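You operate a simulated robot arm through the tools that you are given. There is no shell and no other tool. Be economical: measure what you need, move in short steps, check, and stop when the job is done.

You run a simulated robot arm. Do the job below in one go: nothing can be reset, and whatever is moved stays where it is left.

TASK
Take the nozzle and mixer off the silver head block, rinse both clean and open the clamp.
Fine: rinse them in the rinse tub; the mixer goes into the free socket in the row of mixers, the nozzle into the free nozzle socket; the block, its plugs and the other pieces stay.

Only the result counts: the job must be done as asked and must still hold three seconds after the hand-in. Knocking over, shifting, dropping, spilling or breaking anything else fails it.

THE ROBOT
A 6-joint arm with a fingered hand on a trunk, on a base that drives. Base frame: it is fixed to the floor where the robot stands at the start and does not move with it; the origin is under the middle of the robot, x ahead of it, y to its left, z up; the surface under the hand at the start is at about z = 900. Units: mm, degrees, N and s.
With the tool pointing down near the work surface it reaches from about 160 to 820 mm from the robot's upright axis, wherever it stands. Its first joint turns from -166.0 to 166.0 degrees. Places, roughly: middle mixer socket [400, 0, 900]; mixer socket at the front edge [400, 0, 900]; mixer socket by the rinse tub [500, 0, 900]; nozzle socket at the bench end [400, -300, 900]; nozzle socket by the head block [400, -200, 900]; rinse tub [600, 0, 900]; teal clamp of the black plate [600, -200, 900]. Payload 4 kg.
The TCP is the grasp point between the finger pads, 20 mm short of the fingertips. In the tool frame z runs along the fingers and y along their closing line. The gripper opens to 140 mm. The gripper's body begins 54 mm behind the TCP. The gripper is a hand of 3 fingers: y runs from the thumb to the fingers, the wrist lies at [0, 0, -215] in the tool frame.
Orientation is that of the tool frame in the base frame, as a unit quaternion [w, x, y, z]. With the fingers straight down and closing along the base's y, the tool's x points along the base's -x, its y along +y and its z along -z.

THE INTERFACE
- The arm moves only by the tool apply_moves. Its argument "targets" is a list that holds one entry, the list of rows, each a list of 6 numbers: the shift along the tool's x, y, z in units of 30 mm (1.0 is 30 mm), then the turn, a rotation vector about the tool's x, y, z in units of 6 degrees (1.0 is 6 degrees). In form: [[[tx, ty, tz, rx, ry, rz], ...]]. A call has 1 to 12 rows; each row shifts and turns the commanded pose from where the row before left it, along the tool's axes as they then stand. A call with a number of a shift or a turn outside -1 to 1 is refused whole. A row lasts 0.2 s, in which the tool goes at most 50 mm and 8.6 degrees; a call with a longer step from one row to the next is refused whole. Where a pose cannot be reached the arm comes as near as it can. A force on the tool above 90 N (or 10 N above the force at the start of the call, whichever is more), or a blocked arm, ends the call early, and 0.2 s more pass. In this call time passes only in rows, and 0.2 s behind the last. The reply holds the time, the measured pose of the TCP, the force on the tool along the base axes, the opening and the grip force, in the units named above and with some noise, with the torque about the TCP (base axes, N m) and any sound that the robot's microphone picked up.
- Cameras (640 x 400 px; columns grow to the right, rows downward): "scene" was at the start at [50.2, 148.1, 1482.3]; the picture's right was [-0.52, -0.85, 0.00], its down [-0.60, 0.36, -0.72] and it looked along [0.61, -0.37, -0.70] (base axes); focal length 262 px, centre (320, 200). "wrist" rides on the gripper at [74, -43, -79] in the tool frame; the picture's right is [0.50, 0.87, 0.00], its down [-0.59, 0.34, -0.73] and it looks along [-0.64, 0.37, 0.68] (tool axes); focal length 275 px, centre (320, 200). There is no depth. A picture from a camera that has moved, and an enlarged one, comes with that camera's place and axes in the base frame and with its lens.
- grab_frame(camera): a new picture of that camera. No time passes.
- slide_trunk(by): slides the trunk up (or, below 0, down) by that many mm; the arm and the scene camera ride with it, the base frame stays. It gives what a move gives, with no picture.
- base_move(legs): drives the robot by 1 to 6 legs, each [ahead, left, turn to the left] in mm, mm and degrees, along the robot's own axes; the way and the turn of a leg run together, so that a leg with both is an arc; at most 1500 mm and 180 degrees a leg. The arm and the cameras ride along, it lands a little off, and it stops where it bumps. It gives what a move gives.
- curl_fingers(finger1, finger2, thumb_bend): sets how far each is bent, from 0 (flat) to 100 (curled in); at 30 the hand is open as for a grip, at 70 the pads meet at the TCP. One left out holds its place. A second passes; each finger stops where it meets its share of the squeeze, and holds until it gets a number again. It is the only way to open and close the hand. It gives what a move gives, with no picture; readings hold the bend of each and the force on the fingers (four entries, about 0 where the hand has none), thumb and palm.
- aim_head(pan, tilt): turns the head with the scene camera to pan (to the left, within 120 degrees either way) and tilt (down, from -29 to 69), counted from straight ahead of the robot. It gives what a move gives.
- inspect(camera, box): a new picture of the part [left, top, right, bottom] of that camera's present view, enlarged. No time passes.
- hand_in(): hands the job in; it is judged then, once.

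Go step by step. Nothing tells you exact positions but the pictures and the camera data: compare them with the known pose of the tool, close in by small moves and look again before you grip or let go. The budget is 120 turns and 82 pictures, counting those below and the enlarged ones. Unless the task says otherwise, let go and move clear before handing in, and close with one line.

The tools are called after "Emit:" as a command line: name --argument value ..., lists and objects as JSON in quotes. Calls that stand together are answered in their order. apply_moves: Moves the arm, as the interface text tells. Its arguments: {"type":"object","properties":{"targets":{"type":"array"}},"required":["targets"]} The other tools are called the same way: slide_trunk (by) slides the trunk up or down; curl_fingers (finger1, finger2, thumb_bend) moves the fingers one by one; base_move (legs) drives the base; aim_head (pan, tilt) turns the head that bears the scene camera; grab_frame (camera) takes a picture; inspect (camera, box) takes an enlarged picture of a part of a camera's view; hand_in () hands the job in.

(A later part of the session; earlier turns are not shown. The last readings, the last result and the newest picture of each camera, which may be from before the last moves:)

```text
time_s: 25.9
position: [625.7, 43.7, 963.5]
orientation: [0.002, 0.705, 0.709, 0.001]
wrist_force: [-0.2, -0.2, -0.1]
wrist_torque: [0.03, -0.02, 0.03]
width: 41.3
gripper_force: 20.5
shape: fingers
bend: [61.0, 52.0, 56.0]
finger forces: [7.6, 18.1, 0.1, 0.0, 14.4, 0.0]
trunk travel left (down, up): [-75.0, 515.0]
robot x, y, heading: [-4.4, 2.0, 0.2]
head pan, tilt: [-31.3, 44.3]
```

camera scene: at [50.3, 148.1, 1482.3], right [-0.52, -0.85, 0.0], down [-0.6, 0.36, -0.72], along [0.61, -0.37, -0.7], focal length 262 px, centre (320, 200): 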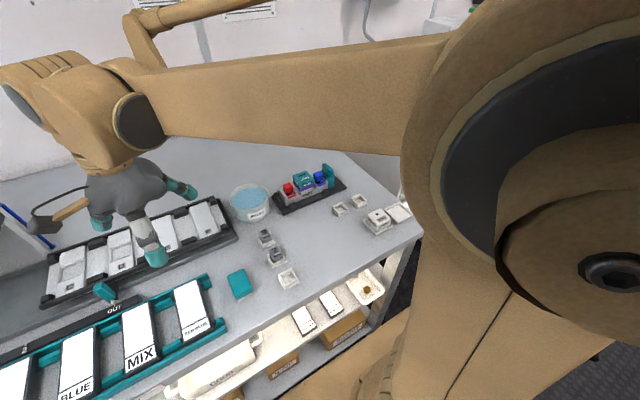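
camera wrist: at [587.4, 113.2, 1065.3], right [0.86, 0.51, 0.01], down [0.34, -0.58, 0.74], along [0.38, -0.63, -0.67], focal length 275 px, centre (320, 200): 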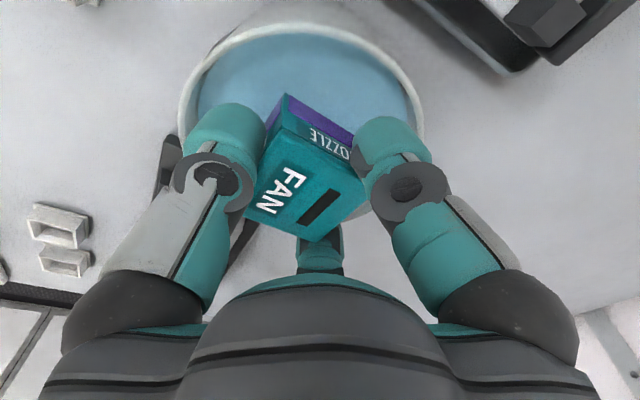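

Contact is clear now. I'll dip a bit deeper and dwell with tiny up-and-down strokes.

Emit:
apply_moves --targets '[[[0, 0, 0.1, 0, 0, 0], [0, 0, 0.1, 0, 0, 0]]]'

Emit:
apply_moves --targets '[[[0, 0, -0.1, 0, 0, 0], [0, 0, 0.1, 0, 0, 0], [0, 0, -0.1, 0, 0, 0], [0, 0, 0.1, 0, 0, 0], [0, 0, -0.1, 0, 0, 0], [0, 0, 0.1, 0, 0, 0], [0, 0, 0, 0, 0, 0], [0, 0, 0, 0, 0, 0], [0, 0, 0, 0, 0, 0], [0, 0, 0, 0, 0, 0], [0, 0, 0, 0, 0, 0], [0, 0, 0, 0, 0, 0]]]'

Emit:
apply_moves --targets '[[[0, 0, -0.2, 0, 0, 0], [0, 0, -0.3, 0, 0, 0], [0, 0, -0.3, 0, 0, 0], [0, 0, -0.5, 0, 0, 0], [0, 0, -0.5, 0, 0, 0], [0, 0, -0.5, 0, 0, 0], [0, 0, -0.5, 0, 0, 0]]]'

Emit:
inspect --camera "scene" --box '[210, 140, 290, 215]'

Emit:
inspect --camera "wrist" --box '[120, 0, 520, 280]'

```text
time_s: 26.6
position: [624.5, 43.8, 955.5]
orientation: [0.003, 0.705, 0.709, 0.001]
wrist_force: [3.3, 0.2, 0.4]
wrist_torque: [0.02, 0.11, 0.01]
width: 40.7
gripper_force: 22.8
shape: fingers
bend: [61.0, 52.0, 56.0]
finger forces: [7.6, 18.5, 0.0, 0.0, 19.1, 0.1]
trunk travel left (down, up): [-75.0, 515.0]
robot x, y, heading: [2.0, 1.2, 0.5]
head pan, tilt: [-31.3, 44.3]
```

```text
time_s: 29.1
position: [625.2, 44.4, 955.9]
orientation: [0.002, 0.706, 0.709, 0.001]
wrist_force: [6.3, 0.5, 2.3]
wrist_torque: [0.0, 0.18, -0.02]
width: 40.6
gripper_force: 25.2
shape: fingers
bend: [61.0, 52.0, 56.0]
finger forces: [7.5, 18.9, 0.0, 0.1, 24.3, 0.1]
trunk travel left (down, up): [-75.0, 515.0]
robot x, y, heading: [2.0, 1.6, 0.0]
head pan, tilt: [-31.3, 44.3]
```

```text
time_s: 30.8
position: [623.8, 43.2, 1039.7]
orientation: [0.003, 0.706, 0.709, 0.001]
wrist_force: [-0.3, -1.0, -0.7]
wrist_torque: [0.0, -0.01, 0.01]
width: 40.7
gripper_force: 21.4
shape: fingers
bend: [61.0, 52.0, 56.0]
finger forces: [7.4, 18.1, 0.1, 0.0, 16.4, 0.1]
trunk travel left (down, up): [-75.0, 515.0]
robot x, y, heading: [2.1, -0.0, 0.1]
head pan, tilt: [-31.3, 44.3]
```

```text
5.33 times, centred on (250, 178) of scene
camera zoom: at [50.4, 148.4, 1482.3], right [-0.52, -0.86, 0.0], down [-0.6, 0.36, -0.72], along [0.61, -0.37, -0.7], focal length 1400 px, centre (693, 320)
```

zoom: 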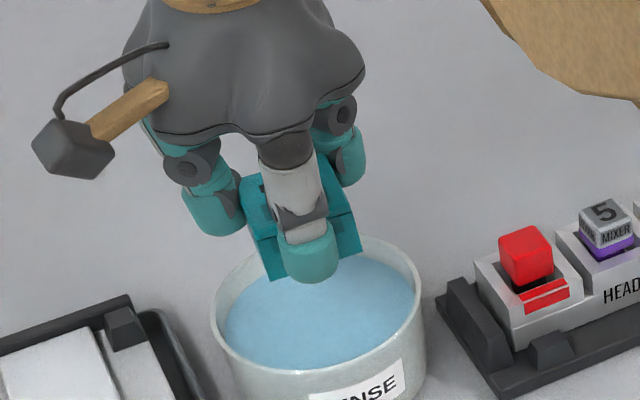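

```text
1.43 times, centred on (320, 140) of wrist
camera zoom: at [579.9, 117.3, 1119.3], right [0.86, 0.5, 0.0], down [0.34, -0.59, 0.74], along [0.37, -0.63, -0.68], focal length 393 px, centre (320, 286)
```

zoom: 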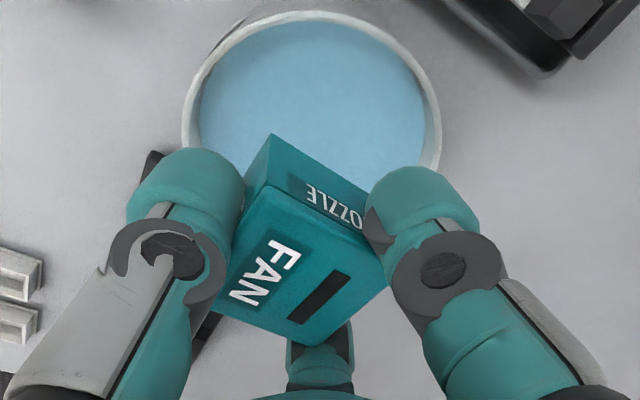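

The nozzle is clean and the tub is undisturbed. The free nozzle socket is the one at the bench end beside STREAM, roughly (386, -328), so I'll move above it.

Emit:
apply_moves --targets '[[[-0.94, -0.57, -0.3, 0, 0, 0], [-0.94, -0.57, -0.3, 0, 0, 0], [-0.94, -0.57, -0.3, 0, 0, 0], [-0.94, -0.57, -0.3, 0, 0, 0], [-0.94, -0.57, -0.3, 0, 0, 0], [-0.94, -0.57, 0, 0, 0, 0], [-0.94, -0.57, 0, 0, 0, 0], [-0.94, -0.57, 0, 0, 0, 0], [-0.94, -0.57, 0, 0, 0, 0], [-0.94, -0.57, 0, 0, 0, 0], [-0.94, -0.57, 0, 0, 0, 0], [-0.94, -0.57, 0, 0, 0, 0]]]'

Emit:
grab_frame --camera "wrist"

Emit:
grab_frame --camera "scene"

```text
time_s: 33.4
position: [418.6, -294.9, 1085.3]
orientation: [0.002, 0.705, 0.709, 0.002]
wrist_force: [-0.4, -0.2, -0.1]
wrist_torque: [0.03, -0.02, 0.0]
width: 40.5
gripper_force: 20.6
shape: fingers
bend: [61.0, 52.0, 56.0]
finger forces: [7.3, 17.9, 0.0, 0.0, 16.0, 0.0]
trunk travel left (down, up): [-75.0, 515.0]
robot x, y, heading: [0.3, 1.2, 0.0]
head pan, tilt: [-31.3, 44.3]
```

```text
46 pictures are left
camera wrist: at [374.7, -221.6, 1164.2], right [0.86, 0.5, 0.0], down [0.34, -0.59, 0.74], along [0.37, -0.63, -0.68], focal length 275 px, centre (320, 200)
```

wrist: 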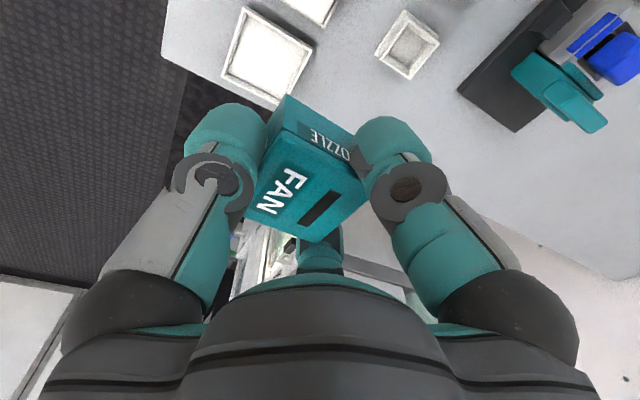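

```text
45 pictures are left
camera scene: at [50.1, 147.9, 1482.3], right [-0.52, -0.86, 0.0], down [-0.6, 0.36, -0.72], along [0.61, -0.37, -0.7], focal length 262 px, centre (320, 200)
```

scene: 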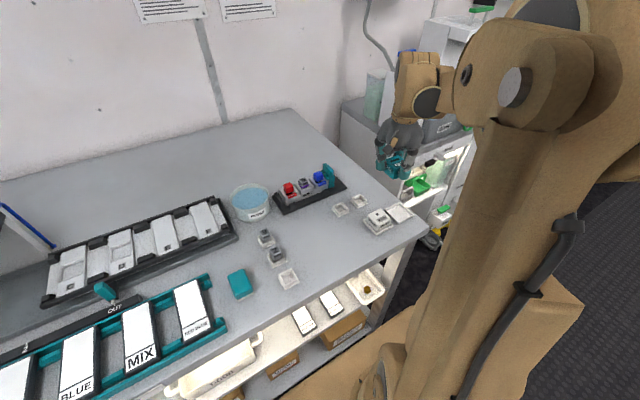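

Emit:
inspect --camera "wrist" --box '[200, 0, 400, 250]'

```text
1.60 times, centred on (300, 125) of wrist
camera zoom: at [374.7, -221.6, 1164.2], right [0.86, 0.5, 0.0], down [0.34, -0.59, 0.74], along [0.37, -0.63, -0.68], focal length 440 px, centre (352, 320)
```

zoom: 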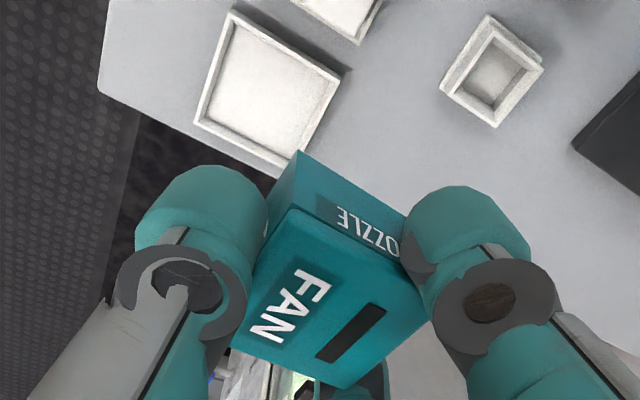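

Emit:
inspect --camera "scene" --box '[350, 110, 450, 240]'

```text
3.08 times, centred on (400, 175) of scene
camera zoom: at [50.1, 147.9, 1482.3], right [-0.52, -0.86, 0.0], down [-0.6, 0.36, -0.72], along [0.61, -0.37, -0.7], focal length 807 px, centre (74, 277)
```

zoom: 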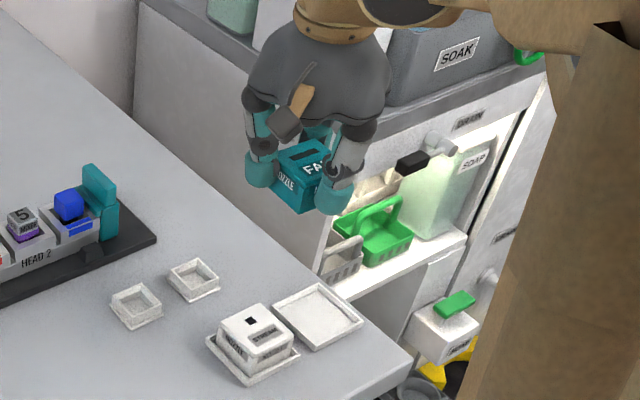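

Emit:
inspect --camera "scene" --box '[372, 140, 416, 186]'

```text
8.70 times, centred on (394, 163) of scene
camera zoom: at [50.1, 147.9, 1482.3], right [-0.52, -0.86, 0.0], down [-0.6, 0.36, -0.72], along [0.61, -0.37, -0.7], focal length 2282 px, centre (-324, 522)
```

zoom: 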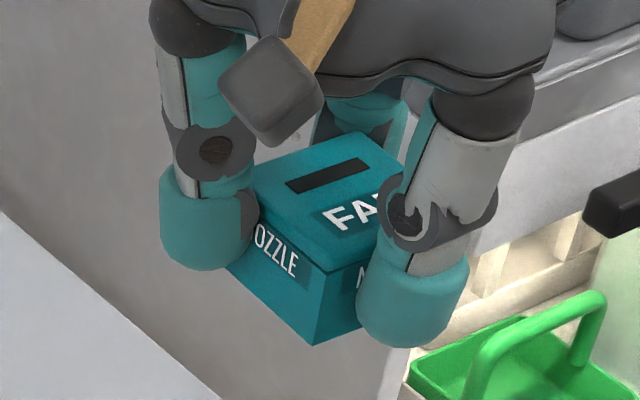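

The nozzle has tilted about 5–6° in the grip, with its bottom toward -y. I'll level it by rolling the tool, then move above the socket.

Emit:
apply_moves --targets '[[[0, 0, 0, 0, 0.9, 0], [-0.4, -0.5, 0.5, 0, 0, 0], [-0.4, -0.5, 0.6, 0, 0, 0], [0, 0, 0.6, 0, 0, 0]]]'

Emit:
inspect --camera "scene" --box '[368, 145, 428, 245]'

Emit:
inspect --camera "wrist" --box '[200, 0, 400, 250]'

```text
time_s: 34.4
position: [390.4, -315.2, 1030.1]
orientation: [-0.031, 0.705, 0.708, 0.034]
wrist_force: [-0.2, 0.9, -0.1]
wrist_torque: [0.0, 0.0, -0.03]
width: 40.7
gripper_force: 20.7
shape: fingers
bend: [61.0, 52.0, 56.0]
finger forces: [7.2, 17.8, 0.0, 0.1, 15.8, 0.1]
trunk travel left (down, up): [-75.0, 515.0]
robot x, y, heading: [-0.2, -1.3, -0.1]
head pan, tilt: [-31.3, 44.3]
```

```text
4.00 times, centred on (398, 195) of scene
camera zoom: at [50.3, 148.1, 1482.3], right [-0.52, -0.86, 0.0], down [-0.6, 0.36, -0.72], along [0.61, -0.37, -0.7], focal length 1050 px, centre (8, 220)
```

zoom: 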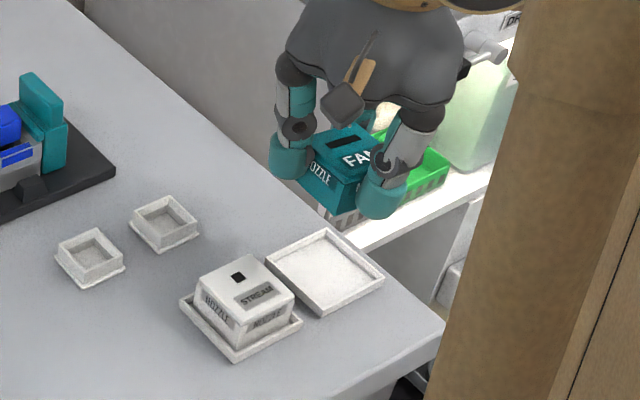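

```text
1.60 times, centred on (300, 125) of wrist
camera zoom: at [345.5, -248.2, 1117.0], right [0.86, 0.5, 0.05], down [0.34, -0.65, 0.68], along [0.37, -0.57, -0.73], focal length 440 px, centre (352, 320)
```

zoom: 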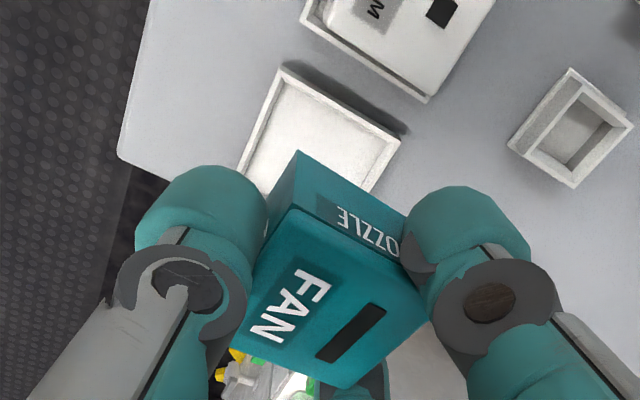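

Both views put the socket centre near (383, -328.5), and the nozzle's top centre is at about (382.5, -319). I'll shift -9.5 mm in y and come down to just above it.

Emit:
apply_moves --targets '[[[-0.32, 0, 0.3, 0, 0, 0], [-0.07, 0, 0.66, 0, 0, 0], [-0.07, 0, 0.66, 0, 0, 0], [-0.07, 0, 0.66, 0, 0, 0]]]'

Emit:
inspect --camera "scene" --box '[360, 160, 430, 245]'

Emit:
inspect --camera "wrist" --box '[120, 0, 520, 280]'

```text
time_s: 35.4
position: [390.5, -323.6, 960.7]
orientation: [-0.031, 0.705, 0.708, 0.035]
wrist_force: [0.0, 0.4, -0.1]
wrist_torque: [0.01, 0.0, 0.0]
width: 40.7
gripper_force: 20.2
shape: fingers
bend: [61.0, 52.0, 56.0]
finger forces: [7.2, 17.6, 0.0, 0.0, 15.6, 0.1]
trunk travel left (down, up): [-75.0, 515.0]
robot x, y, heading: [-1.0, 3.2, 0.1]
head pan, tilt: [-31.3, 44.3]
```

```text
4.71 times, centred on (395, 202) of scene
camera zoom: at [50.4, 147.9, 1482.3], right [-0.52, -0.85, 0.0], down [-0.6, 0.36, -0.72], along [0.61, -0.37, -0.7], focal length 1235 px, centre (-33, 188)
```

zoom: 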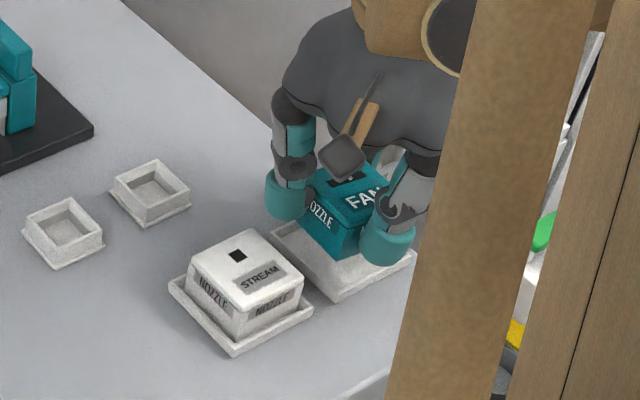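

```text
1.43 times, centred on (320, 140) of wrist
camera zoom: at [346.0, -257.6, 1046.8], right [0.86, 0.5, 0.05], down [0.34, -0.65, 0.68], along [0.37, -0.57, -0.73], focal length 393 px, centre (320, 286)
```

zoom: 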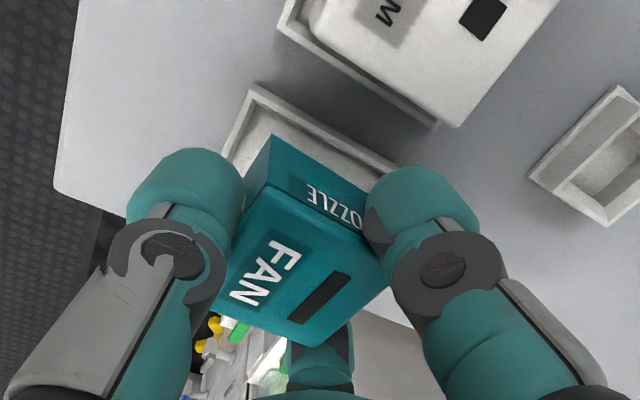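

The nozzle needs about 5.5 mm more toward -y to sit centred in its tray. I'll shift and lower it.

Emit:
apply_moves --targets '[[[-0.19, -0.03, 0, 0, 0, 0], [-0.05, 0, 0.35, 0, 0, 0]]]'

Emit:
inspect --camera "wrist" --box '[120, 0, 520, 280]'

Emit:
inspect --camera "scene" --box '[365, 180, 425, 245]'

```text
time_s: 36.0
position: [389.4, -330.3, 950.5]
orientation: [-0.031, 0.704, 0.708, 0.035]
wrist_force: [-0.1, 1.0, -0.2]
wrist_torque: [-0.04, 0.01, 0.02]
width: 40.6
gripper_force: 20.9
shape: fingers
bend: [61.0, 52.0, 56.0]
finger forces: [7.2, 17.8, 0.0, 0.1, 15.5, 0.1]
trunk travel left (down, up): [-75.0, 515.0]
robot x, y, heading: [1.7, 2.4, -0.0]
head pan, tilt: [-31.3, 44.3]
```

```text
1.43 times, centred on (320, 140) of wrist
camera zoom: at [345.2, -264.0, 1036.0], right [0.86, 0.5, 0.05], down [0.34, -0.65, 0.68], along [0.37, -0.57, -0.73], focal length 393 px, centre (320, 286)
```

zoom: 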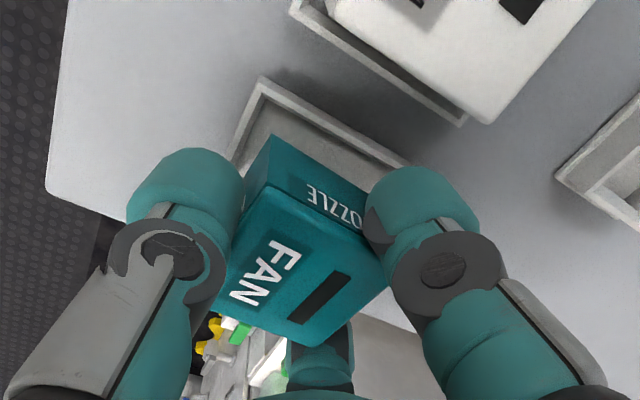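

```text
6.15 times, centred on (395, 212) of scene
camera zoom: at [50.4, 148.0, 1482.3], right [-0.52, -0.86, 0.0], down [-0.6, 0.36, -0.72], along [0.61, -0.37, -0.7], focal length 1615 px, centre (-142, 123)
```

zoom: 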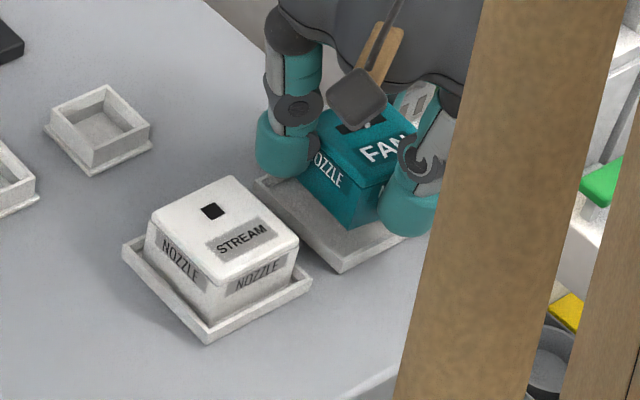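

The nozzle is now centred (margins about 9 mm on both visible sides). I'll lower it to the tray floor in small steps.

Emit:
apply_moves --targets '[[[-0.02, 0, 0.2, 0, 0, 0], [-0.02, 0, 0.17, 0, 0, 0]]]'

Emit:
apply_moves --targets '[[[-0.01, 0, 0.1, 0, 0, 0]]]'

Emit:
inspect --camera "scene" --box '[365, 180, 425, 245]'

```text
time_s: 36.5
position: [390.3, -330.3, 939.8]
orientation: [-0.032, 0.704, 0.709, 0.035]
wrist_force: [-0.1, 6.9, 2.8]
wrist_torque: [0.13, -0.04, 0.11]
width: 40.9
gripper_force: 22.5
shape: fingers
bend: [60.0, 52.0, 56.0]
finger forces: [10.7, 18.6, 0.0, 0.0, 15.5, 0.1]
trunk travel left (down, up): [-75.0, 515.0]
robot x, y, heading: [-3.7, -3.7, 0.2]
head pan, tilt: [-31.3, 44.3]
```

```text
time_s: 37.0
position: [389.4, -328.6, 937.4]
orientation: [-0.03, 0.704, 0.709, 0.035]
wrist_force: [0.5, 6.8, 27.2]
wrist_torque: [-0.6, -0.48, 0.13]
width: 41.1
gripper_force: 27.6
shape: fingers
bend: [60.0, 52.0, 56.0]
finger forces: [12.7, 29.3, 0.0, 0.0, 14.4, 0.1]
trunk travel left (down, up): [-75.0, 515.0]
robot x, y, heading: [1.1, 0.2, 0.2]
head pan, tilt: [-31.3, 44.3]
```

```text
6.15 times, centred on (395, 212) of scene
camera zoom: at [48.6, 150.7, 1482.4], right [-0.52, -0.86, 0.0], down [-0.6, 0.36, -0.72], along [0.61, -0.37, -0.7], focal length 1615 px, centre (-142, 123)
```

zoom: 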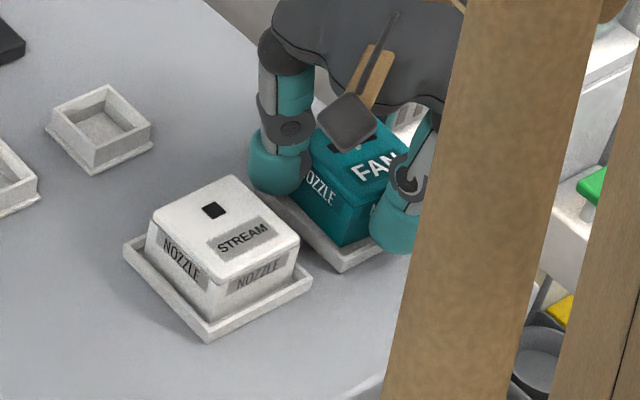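

Contact with some side force toward +y. I'll back off slightly, then recheck.

Emit:
apply_moves --targets '[[[0.07, 0, -0.1, 0, 0, 0]]]'

Emit:
inspect --camera "wrist" --box '[120, 0, 520, 280]'

```text
time_s: 37.4
position: [389.5, -329.1, 938.9]
orientation: [-0.031, 0.704, 0.708, 0.035]
wrist_force: [1.8, 2.7, 2.4]
wrist_torque: [0.0, -0.17, 0.08]
width: 41.0
gripper_force: 21.7
shape: fingers
bend: [60.0, 52.0, 56.0]
finger forces: [9.3, 20.2, 0.0, 0.0, 13.4, 0.0]
trunk travel left (down, up): [-75.0, 515.0]
robot x, y, heading: [1.9, -1.2, 0.2]
head pan, tilt: [-31.3, 44.3]
```

```text
1.43 times, centred on (320, 140) of wrist
camera zoom: at [345.6, -262.4, 1024.9], right [0.86, 0.5, 0.05], down [0.34, -0.65, 0.68], along [0.37, -0.57, -0.73], focal length 393 px, centre (320, 286)
```

zoom: 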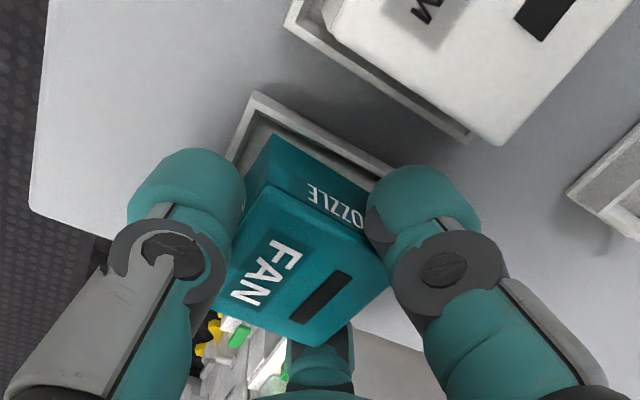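

Small residual forces and the nozzle is inside the tray walls. I'll release it gently.

Emit:
curl_fingers --finger1 57 --finger2 49 --thumb_bend 53

Emit:
curl_fingers --finger1 50 --finger2 45 --thumb_bend 47

Emit:
inspect --camera "wrist" --box '[120, 0, 520, 280]'

Emit:
inspect --camera "scene" --box '[365, 180, 425, 245]'

```text
time_s: 38.4
position: [389.5, -328.3, 939.6]
orientation: [-0.031, 0.705, 0.708, 0.036]
wrist_force: [-1.4, -2.0, 0.0]
wrist_torque: [-0.01, 0.02, 0.01]
width: 49.5
gripper_force: 0.4
shape: fingers
bend: [56.0, 49.0, 53.0]
finger forces: [0.0, 0.4, 0.0, 0.1, 0.0, 0.0]
trunk travel left (down, up): [-75.0, 515.0]
robot x, y, heading: [0.2, 0.8, 0.2]
head pan, tilt: [-31.3, 44.3]
```

```text
time_s: 39.4
position: [390.2, -329.1, 938.1]
orientation: [-0.031, 0.705, 0.708, 0.035]
wrist_force: [1.2, -0.9, 0.0]
wrist_torque: [-0.01, 0.02, 0.05]
width: 68.1
gripper_force: 0.0
shape: fingers
bend: [50.0, 45.0, 47.0]
finger forces: [0.0, 0.0, 0.0, 0.1, 0.0, 0.0]
trunk travel left (down, up): [-75.0, 515.0]
robot x, y, heading: [-1.7, 0.2, 0.1]
head pan, tilt: [-31.3, 44.3]
```

```text
1.43 times, centred on (320, 140) of wrist
camera zoom: at [345.7, -262.6, 1025.2], right [0.86, 0.5, 0.05], down [0.34, -0.65, 0.68], along [0.37, -0.57, -0.73], focal length 393 px, centre (320, 286)
```

zoom: 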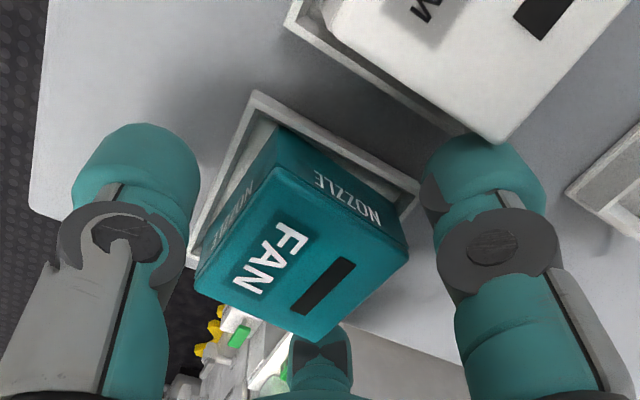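

```text
6.15 times, centred on (395, 212) of scene
camera zoom: at [50.2, 148.2, 1482.3], right [-0.52, -0.86, 0.0], down [-0.6, 0.36, -0.72], along [0.61, -0.37, -0.7], focal length 1615 px, centre (-142, 123)
```

zoom: 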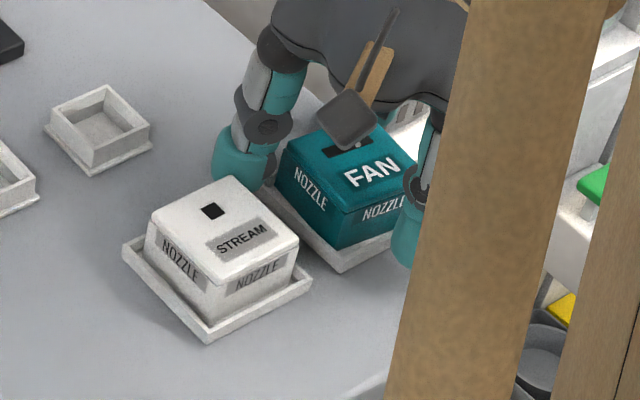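

The nozzle is sitting in its tray. I'll lift straight up, level the hand and verify.

Emit:
apply_moves --targets '[[[0.05, 0, -0.5, 0, 0, 0], [0.05, 0, -0.5, 0, 0, 0], [0.09, 0, -0.9, 0, 0, 0], [0.09, 0, -0.9, 0, 0, 0], [0.09, 0, -0.9, 0, 0, 0], [0, 0, 0, 0, -0.9, 0], [0.6, 0.6, -0.3, 0, 0, 0], [0.9, 0.6, 0, 0, 0, 0], [0.9, 0.6, 0, 0, 0, 0], [0.9, 0.6, 0, 0, 0, 0]]]'

Emit:
inspect --camera "scene" --box '[340, 180, 425, 245]'

Emit:
inspect --camera "scene" --box '[225, 160, 345, 300]'

```text
time_s: 41.5
position: [462.2, -227.6, 1058.8]
orientation: [0.003, 0.705, 0.709, 0.001]
wrist_force: [-0.3, 0.2, 0.5]
wrist_torque: [0.0, 0.0, 0.0]
width: 68.4
gripper_force: 0.1
shape: fingers
bend: [50.0, 45.0, 47.0]
finger forces: [0.0, 0.0, 0.0, 0.0, 0.1, 0.1]
trunk travel left (down, up): [-75.0, 515.0]
robot x, y, heading: [-0.4, -3.3, -0.0]
head pan, tilt: [-31.3, 44.3]
```

```text
6.15 times, centred on (382, 212) of scene
camera zoom: at [50.5, 148.5, 1482.2], right [-0.52, -0.86, 0.0], down [-0.6, 0.36, -0.72], along [0.61, -0.37, -0.7], focal length 1615 px, centre (-65, 123)
```

zoom: 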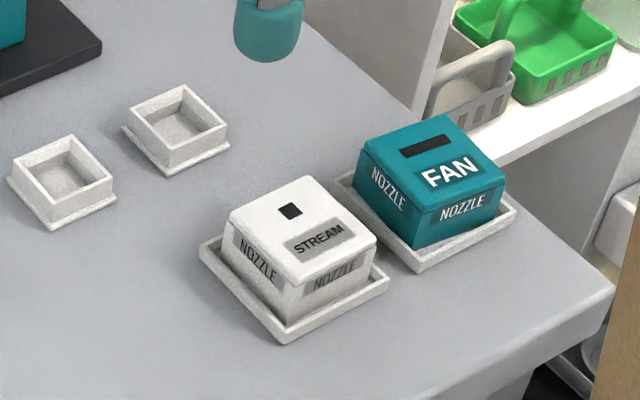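

```text
2.86 times, centred on (285, 230) of scene
camera zoom: at [50.5, 148.5, 1482.2], right [-0.52, -0.86, 0.0], down [-0.6, 0.36, -0.72], along [0.61, -0.37, -0.7], focal length 750 px, centre (420, 114)
```

zoom: 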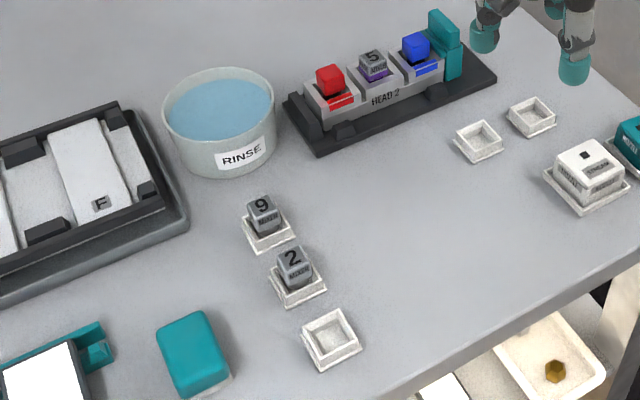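

The nozzle is stored properly. Next is mixer 5 in the block at about (594.5, -120.5), top z≈969; I'll open the fingers and hover above it.

Emit:
curl_fingers --finger1 44 --finger2 44 --thumb_bend 44

Emit:
apply_moves --targets '[[[0.71, 0.94, 0, 0, 0, 0], [0.71, 0.94, 0, 0, 0, 0], [0.71, 0.94, 0, 0, 0, 0], [0.71, 0.94, 0, 0, 0, 0], [0.71, 0.94, 0, 0, 0, 0], [0, 0, 0.9, 0, 0, 0], [0, 0, 0.6, 0, 0, 0]]]'

Emit:
inspect --camera "wrist" --box '[120, 0, 520, 280]'

Emit:
inspect --camera "scene" --box '[260, 140, 350, 210]'

```text
time_s: 42.5
position: [462.8, -229.2, 1059.7]
orientation: [0.002, 0.705, 0.709, 0.002]
wrist_force: [0.5, -0.2, -0.3]
wrist_torque: [-0.01, 0.03, -0.01]
width: 82.2
gripper_force: 0.0
shape: fingers
bend: [44.0, 44.0, 44.0]
finger forces: [0.1, 0.1, 0.0, 0.1, 0.1, 0.1]
trunk travel left (down, up): [-75.0, 515.0]
robot x, y, heading: [-1.4, -0.5, 0.4]
head pan, tilt: [-31.3, 44.3]
```

```text
time_s: 44.1
position: [602.6, -120.4, 1013.8]
orientation: [0.002, 0.705, 0.709, 0.002]
wrist_force: [-0.3, -0.1, 0.0]
wrist_torque: [0.01, 0.04, -0.03]
width: 82.6
gripper_force: 0.2
shape: fingers
bend: [44.0, 44.0, 44.0]
finger forces: [0.0, 0.0, 0.1, 0.0, 0.1, 0.1]
trunk travel left (down, up): [-75.0, 515.0]
robot x, y, heading: [0.3, 0.1, -0.0]
head pan, tilt: [-31.3, 44.3]
```

```text
1.43 times, centred on (320, 140) of wrist
camera zoom: at [558.3, -46.8, 1093.1], right [0.86, 0.5, 0.0], down [0.34, -0.59, 0.74], along [0.37, -0.63, -0.68], focal length 393 px, centre (320, 286)
```

zoom: 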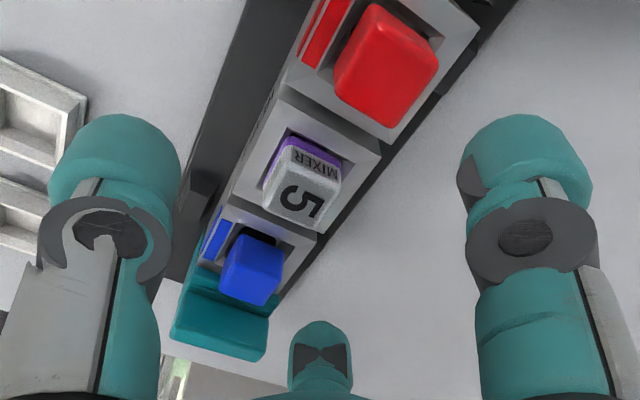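

```text
5.71 times, centred on (305, 175) of scene
camera zoom: at [50.5, 148.2, 1482.3], right [-0.52, -0.86, 0.0], down [-0.6, 0.36, -0.72], along [0.61, -0.37, -0.7], focal length 1500 px, centre (406, 343)
```

zoom: 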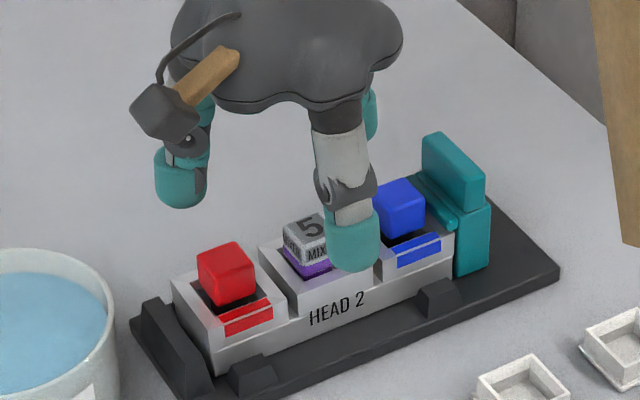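

Mixer 5's centre is confirmed at about (594.5, -121), with its top near z 973 and 25 mm protruding. I'll descend and close step by step.

Emit:
apply_moves --targets '[[[-0.02, 0.03, 0.6, 0, 0, 0], [0, 0, 0.6, 0, 0, 0]]]'

Emit:
curl_fingers --finger1 56 --finger2 56 --thumb_bend 54

Emit:
inspect --camera "wrist" --box '[120, 0, 520, 280]'

```text
time_s: 44.8
position: [602.7, -122.4, 978.3]
orientation: [0.002, 0.705, 0.709, 0.002]
wrist_force: [0.1, 0.2, -0.1]
wrist_torque: [0.01, 0.04, 0.01]
width: 82.2
gripper_force: 0.0
shape: fingers
bend: [44.0, 44.0, 44.0]
finger forces: [0.1, 0.1, 0.0, 0.0, 0.0, 0.0]
trunk travel left (down, up): [-75.0, 515.0]
robot x, y, heading: [1.4, 2.9, 0.0]
head pan, tilt: [-31.3, 44.3]
```

```text
time_s: 45.8
position: [602.8, -121.4, 979.3]
orientation: [0.002, 0.705, 0.709, 0.003]
wrist_force: [0.2, 0.5, -0.4]
wrist_torque: [0.0, 0.0, 0.01]
width: 48.4
gripper_force: 0.0
shape: fingers
bend: [56.0, 56.0, 54.0]
finger forces: [0.1, 0.0, 0.1, 0.0, 0.0, 0.0]
trunk travel left (down, up): [-75.0, 515.0]
robot x, y, heading: [-0.4, -4.8, 0.0]
head pan, tilt: [-31.3, 44.3]
```

```text
1.43 times, centred on (320, 140) of wrist
camera zoom: at [559.1, -48.3, 1058.4], right [0.86, 0.5, 0.0], down [0.34, -0.59, 0.74], along [0.37, -0.63, -0.68], focal length 393 px, centre (320, 286)
```

zoom: 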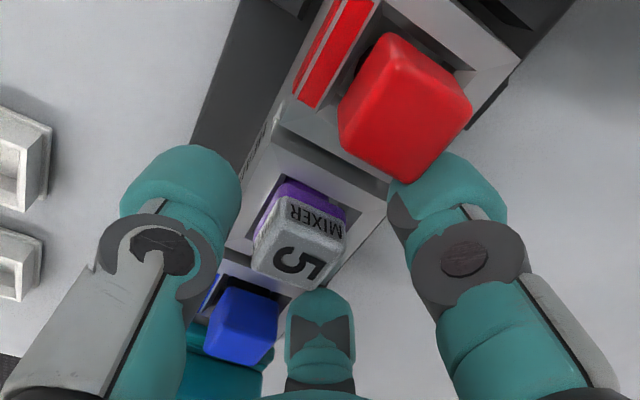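

Comparing views, the mixer's top is nearer z≈966. I'll lower about 4 mm and close further.

Emit:
apply_moves --targets '[[[0, 0, 0.12, 0, 0, 0]]]'

Emit:
curl_fingers --finger1 62 --finger2 62 --thumb_bend 58

Emit:
inspect --camera "wrist" --box '[200, 60, 420, 260]'

```text
time_s: 46.1
position: [602.8, -121.7, 974.9]
orientation: [0.001, 0.705, 0.709, 0.002]
wrist_force: [1.4, 0.0, 3.8]
wrist_torque: [0.04, -0.09, -0.01]
width: 48.2
gripper_force: 2.3
shape: fingers
bend: [56.0, 56.0, 54.0]
finger forces: [2.6, 1.4, 0.2, 0.1, 0.1, 0.0]
trunk travel left (down, up): [-75.0, 515.0]
robot x, y, heading: [3.1, 0.8, 0.0]
head pan, tilt: [-31.3, 44.3]
```

```text
time_s: 47.1
position: [602.7, -122.0, 975.9]
orientation: [0.002, 0.705, 0.71, 0.003]
wrist_force: [0.8, -1.6, 0.0]
wrist_torque: [-0.01, 0.03, 0.02]
width: 34.1
gripper_force: 0.6
shape: fingers
bend: [62.0, 61.0, 57.0]
finger forces: [0.0, 0.4, 0.0, 0.0, 0.1, 0.0]
trunk travel left (down, up): [-75.0, 515.0]
robot x, y, heading: [-1.9, 1.3, 0.0]
head pan, tilt: [-31.3, 44.3]
```

```text
2.00 times, centred on (310, 160) of wrist
camera zoom: at [558.7, -47.9, 1054.9], right [0.86, 0.5, 0.0], down [0.34, -0.59, 0.74], along [0.37, -0.63, -0.68], focal length 551 px, centre (340, 280)
```

zoom: 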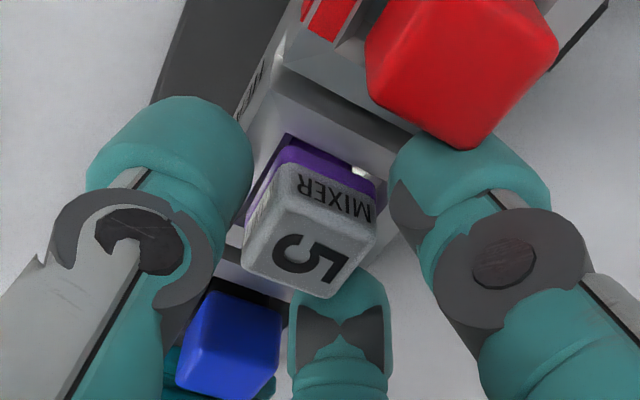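

Emit:
curl_fingers --finger1 66 --finger2 64 --thumb_bend 62

Emit:
inspect --camera "wrist" --box '[200, 60, 420, 260]'

```text
time_s: 48.1
position: [602.2, -122.2, 974.7]
orientation: [0.002, 0.705, 0.709, 0.002]
wrist_force: [-0.4, -0.6, 1.3]
wrist_torque: [-0.02, 0.0, 0.02]
width: 26.9
gripper_force: 4.1
shape: fingers
bend: [64.0, 62.0, 61.0]
finger forces: [2.4, 2.3, 0.0, 0.1, 3.2, 0.0]
trunk travel left (down, up): [-75.0, 515.0]
robot x, y, heading: [-0.0, 2.1, 0.2]
head pan, tilt: [-31.3, 44.3]
```

```text
2.00 times, centred on (310, 160) of wrist
camera zoom: at [558.7, -47.9, 1054.9], right [0.86, 0.5, 0.0], down [0.34, -0.59, 0.74], along [0.37, -0.63, -0.68], focal length 551 px, centre (340, 280)
```

zoom: 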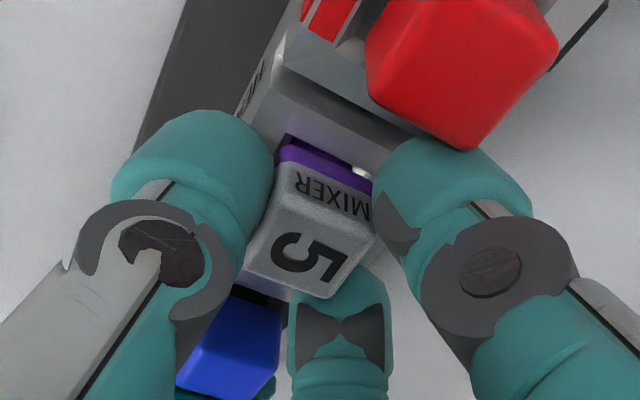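

All three fingers have even contact. I'll squeeze firmer and lift a little.

Emit:
curl_fingers --finger1 70 --finger2 68 --thumb_bend 68

Emit:
apply_moves --targets '[[[0, 0, -0.3, 0, 0, 0], [0, 0, -0.5, 0, 0, 0], [0, 0, -0.5, 0, 0, 0], [0, 0, -0.5, 0, 0, 0], [0, 0, -0.8, 0, 0, 0], [0, 0, -0.8, 0, 0, 0]]]'

Emit:
inspect --camera "wrist" --box '[200, 60, 420, 260]'

Emit:
inspect --camera "scene" --box '[260, 120, 350, 205]'

```text
time_s: 49.1
position: [602.7, -122.4, 974.4]
orientation: [0.002, 0.706, 0.709, 0.001]
wrist_force: [-0.5, -0.1, 0.0]
wrist_torque: [0.0, -0.03, 0.05]
width: 24.2
gripper_force: 14.8
shape: fingers
bend: [65.0, 63.0, 62.0]
finger forces: [7.8, 7.9, 0.0, 0.0, 13.5, 0.0]
trunk travel left (down, up): [-75.0, 515.0]
robot x, y, heading: [-1.0, 1.6, 0.1]
head pan, tilt: [-31.3, 44.3]
```

```text
time_s: 50.5
position: [602.1, -120.7, 1076.4]
orientation: [0.002, 0.705, 0.709, 0.003]
wrist_force: [-0.4, -0.2, -0.7]
wrist_torque: [0.0, 0.01, -0.02]
width: 24.1
gripper_force: 14.0
shape: fingers
bend: [65.0, 63.0, 62.0]
finger forces: [8.1, 7.7, 0.0, 0.1, 13.3, 0.1]
trunk travel left (down, up): [-75.0, 515.0]
robot x, y, heading: [1.1, -1.9, 0.3]
head pan, tilt: [-31.3, 44.3]
```

```text
2.00 times, centred on (310, 160) of wrist
camera zoom: at [558.0, -47.0, 1156.2], right [0.86, 0.5, 0.0], down [0.34, -0.59, 0.74], along [0.37, -0.63, -0.68], focal length 551 px, centre (340, 280)
```

zoom: 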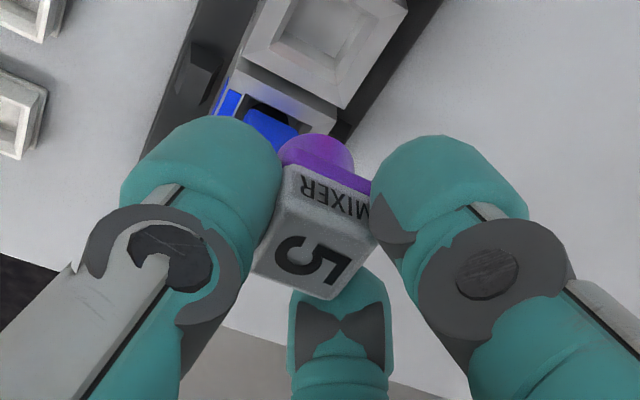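

```text
4.71 times, centred on (305, 162) of scene
camera zoom: at [50.2, 148.3, 1482.3], right [-0.52, -0.86, 0.0], down [-0.6, 0.36, -0.72], along [0.61, -0.37, -0.7], focal length 1235 px, centre (391, 376)
```

zoom: 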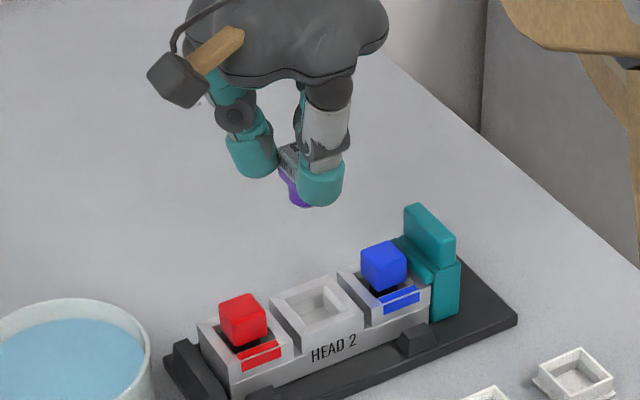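

Mixer 5 is out, with a purple rounded stem below its cube. I'll move it over the tub.

Emit:
apply_moves --targets '[[[0.9, 0.145, 0, 0, 0, 0], [0.9, 0.145, 0, 0, 0, 0], [0.9, 0.145, 0, 0, 0, 0], [0.9, 0.145, 0, 0, 0, 0], [0.9, 0.145, 0, 0, 0, 0], [0.9, 0.145, 0, 0, 0, 0], [0, 0, 0.7, 0, 0, 0], [0, 0, 0.7, 0, 0, 0], [0, 0, 0.6, 0, 0, 0]]]'

Emit:
inspect --camera "scene" --box '[210, 140, 290, 215]'

Emit:
inspect --camera "wrist" --box '[120, 0, 520, 280]'

```text
time_s: 52.5
position: [627.3, 39.7, 1018.3]
orientation: [0.002, 0.705, 0.709, 0.002]
wrist_force: [0.2, -0.1, -0.3]
wrist_torque: [0.02, 0.03, 0.01]
width: 24.1
gripper_force: 14.5
shape: fingers
bend: [65.0, 63.0, 62.0]
finger forces: [8.0, 8.0, 0.0, 0.0, 13.2, 0.1]
trunk travel left (down, up): [-75.0, 515.0]
robot x, y, heading: [-3.0, 1.5, 0.0]
head pan, tilt: [-31.3, 44.3]
```

```text
5.33 times, centred on (250, 178) of scene
camera zoom: at [50.6, 148.5, 1482.2], right [-0.52, -0.86, 0.0], down [-0.6, 0.36, -0.72], along [0.61, -0.37, -0.7], focal length 1400 px, centre (693, 320)
```

zoom: 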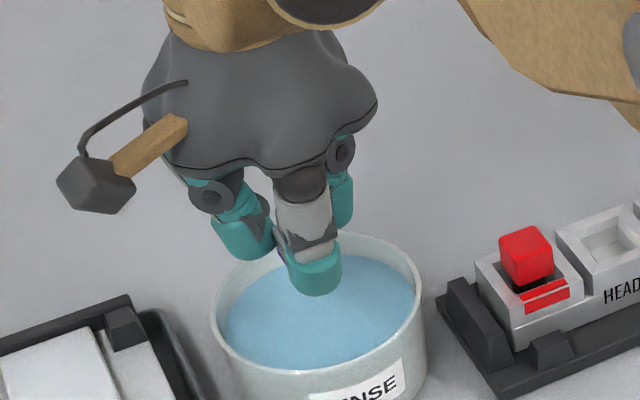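

```text
1.43 times, centred on (320, 140) of wrist
camera zoom: at [582.4, 114.0, 1097.2], right [0.86, 0.5, 0.0], down [0.34, -0.59, 0.74], along [0.37, -0.63, -0.68], focal length 393 px, centre (320, 286)
```

zoom: 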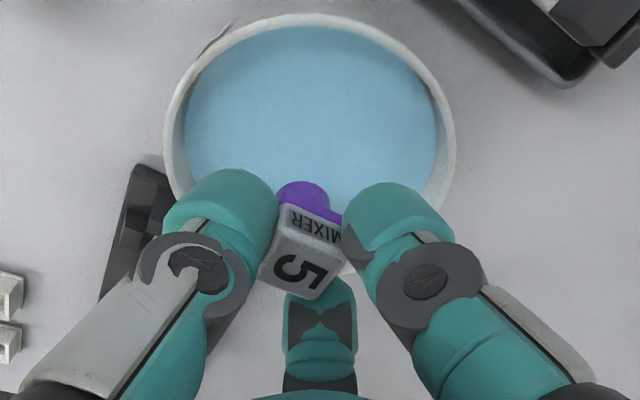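

Emit:
apply_moves --targets '[[[0, 0, 0.5, 0, 0, 0], [0, 0, 0.5, 0, 0, 0], [0, 0, 0.4, 0, 0, 0], [0, 0, 0.2, 0, 0, 0]]]'

Emit:
apply_moves --targets '[[[0, 0, 0.15, 0, 0, 0]]]'

Emit:
apply_moves --targets '[[[0, 0, 0.15, 0, 0, 0]]]'

Emit:
inspect --camera "scene" --box '[210, 150, 290, 225]'

```text
time_s: 53.5
position: [627.0, 38.3, 969.6]
orientation: [0.002, 0.705, 0.709, 0.001]
wrist_force: [0.8, 0.0, -1.2]
wrist_torque: [0.01, 0.01, 0.01]
width: 24.2
gripper_force: 15.3
shape: fingers
bend: [65.0, 63.0, 62.0]
finger forces: [8.1, 7.9, 0.0, 0.0, 13.3, 0.0]
trunk travel left (down, up): [-75.0, 515.0]
robot x, y, heading: [-2.9, 1.6, 0.1]
head pan, tilt: [-31.3, 44.3]
```

```text
time_s: 54.0
position: [628.5, 39.8, 965.4]
orientation: [0.002, 0.705, 0.709, 0.002]
wrist_force: [-0.2, 0.6, -0.1]
wrist_torque: [0.0, 0.0, -0.02]
width: 24.1
gripper_force: 14.6
shape: fingers
bend: [65.0, 63.0, 62.0]
finger forces: [8.0, 7.9, 0.0, 0.1, 13.2, 0.0]
trunk travel left (down, up): [-75.0, 515.0]
robot x, y, heading: [2.0, 3.7, 0.1]
head pan, tilt: [-31.3, 44.3]
```

```text
time_s: 54.4
position: [627.6, 40.0, 959.2]
orientation: [0.003, 0.706, 0.708, 0.002]
wrist_force: [0.4, -0.1, -0.5]
wrist_torque: [0.0, -0.03, -0.02]
width: 24.2
gripper_force: 14.8
shape: fingers
bend: [65.0, 63.0, 62.0]
finger forces: [8.0, 8.1, 0.0, 0.0, 13.1, 0.0]
trunk travel left (down, up): [-75.0, 515.0]
robot x, y, heading: [-0.3, -1.8, 0.4]
head pan, tilt: [-31.3, 44.3]
```

```text
5.33 times, centred on (250, 188) of scene
camera zoom: at [50.5, 148.4, 1482.2], right [-0.52, -0.86, 0.0], down [-0.6, 0.36, -0.72], along [0.61, -0.37, -0.7], focal length 1400 px, centre (693, 267)
```

zoom: 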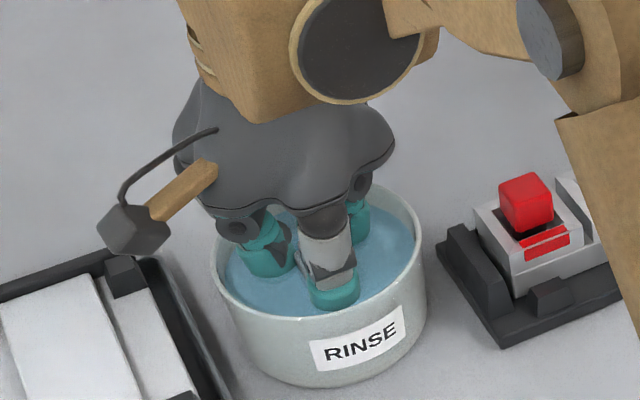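

Emit:
apply_moves --targets '[[[0, 0, 0.13, 0, 0, 0]]]'

Emit:
apply_moves --targets '[[[0, 0, 0.13, 0, 0, 0]]]'

Emit:
apply_moves --targets '[[[0, 0, -0.15, 0, 0, 0], [0, 0, 0.15, 0, 0, 0], [0, 0, -0.15, 0, 0, 0], [0, 0, 0.15, 0, 0, 0], [0, 0, -0.15, 0, 0, 0], [0, 0, 0.15, 0, 0, 0], [0, 0, 0, 0, 0, 0], [0, 0, 0, 0, 0, 0], [0, 0, 0, 0, 0, 0], [0, 0, 0, 0, 0, 0], [0, 0, 0, 0, 0, 0], [0, 0, 0, 0, 0, 0]]]'

Emit:
apply_moves --targets '[[[0, 0, -0.2, 0, 0, 0], [0, 0, -0.4, 0, 0, 0], [0, 0, -0.5, 0, 0, 0], [0, 0, -0.7, 0, 0, 0], [0, 0, -0.8, 0, 0, 0], [0, 0, -0.8, 0, 0, 0], [0, 0, -0.6, 0, 0, 0]]]'

Emit:
inspect --camera "wrist" --box '[120, 0, 520, 280]'

Emit:
inspect --camera "scene" --box '[210, 140, 290, 215]'

```text
time_s: 54.8
position: [627.3, 40.2, 955.8]
orientation: [0.002, 0.705, 0.709, 0.003]
wrist_force: [-0.2, -0.4, 0.2]
wrist_torque: [0.05, 0.0, -0.01]
width: 23.9
gripper_force: 14.8
shape: fingers
bend: [65.0, 63.0, 62.0]
finger forces: [8.0, 8.1, 0.0, 0.0, 13.2, 0.0]
trunk travel left (down, up): [-75.0, 515.0]
robot x, y, heading: [1.9, -2.8, 0.1]
head pan, tilt: [-31.3, 44.3]
```

```text
time_s: 55.1
position: [628.3, 41.0, 952.1]
orientation: [0.002, 0.705, 0.709, 0.002]
wrist_force: [-0.3, -0.3, -0.9]
wrist_torque: [-0.01, -0.02, -0.02]
width: 24.0
gripper_force: 14.7
shape: fingers
bend: [65.0, 63.0, 62.0]
finger forces: [8.0, 8.1, 0.1, 0.0, 13.3, 0.0]
trunk travel left (down, up): [-75.0, 515.0]
robot x, y, heading: [-0.5, -2.4, 0.1]
head pan, tilt: [-31.3, 44.3]
```

```text
time_s: 57.8
position: [629.1, 39.5, 953.6]
orientation: [0.002, 0.705, 0.709, 0.001]
wrist_force: [-0.2, 0.0, -1.4]
wrist_torque: [0.01, -0.05, 0.0]
width: 24.0
gripper_force: 15.0
shape: fingers
bend: [65.0, 63.0, 62.0]
finger forces: [8.0, 8.1, 0.0, 0.0, 13.2, 0.0]
trunk travel left (down, up): [-75.0, 515.0]
robot x, y, heading: [-0.3, 1.4, 0.4]
head pan, tilt: [-31.3, 44.3]
```

```text
time_s: 59.4
position: [626.6, 40.6, 1072.2]
orientation: [0.002, 0.706, 0.709, 0.001]
wrist_force: [-0.2, -0.6, 0.1]
wrist_torque: [-0.01, -0.01, 0.0]
width: 24.2
gripper_force: 14.6
shape: fingers
bend: [65.0, 63.0, 62.0]
finger forces: [8.0, 8.2, 0.0, 0.0, 13.1, 0.1]
trunk travel left (down, up): [-75.0, 515.0]
robot x, y, heading: [4.2, -3.2, 0.3]
head pan, tilt: [-31.3, 44.3]
```

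```text
1.43 times, centred on (320, 140) of wrist
camera zoom: at [583.1, 114.2, 1152.5], right [0.86, 0.5, 0.0], down [0.34, -0.59, 0.74], along [0.37, -0.63, -0.68], focal length 393 px, centre (320, 286)
```

zoom: 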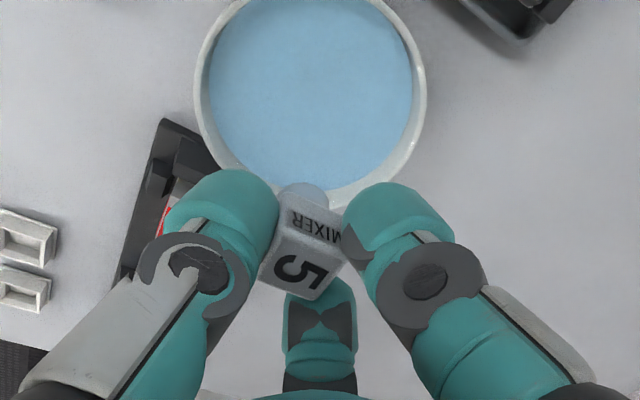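

```text
5.33 times, centred on (250, 178) of scene
camera zoom: at [50.3, 148.4, 1482.3], right [-0.52, -0.86, 0.0], down [-0.6, 0.36, -0.72], along [0.61, -0.37, -0.7], focal length 1400 px, centre (693, 320)
```

zoom: 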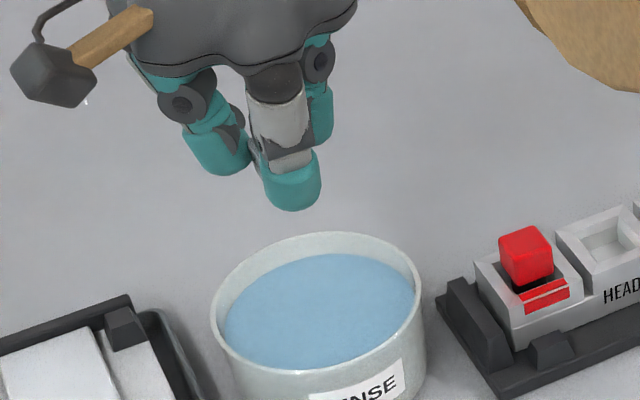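

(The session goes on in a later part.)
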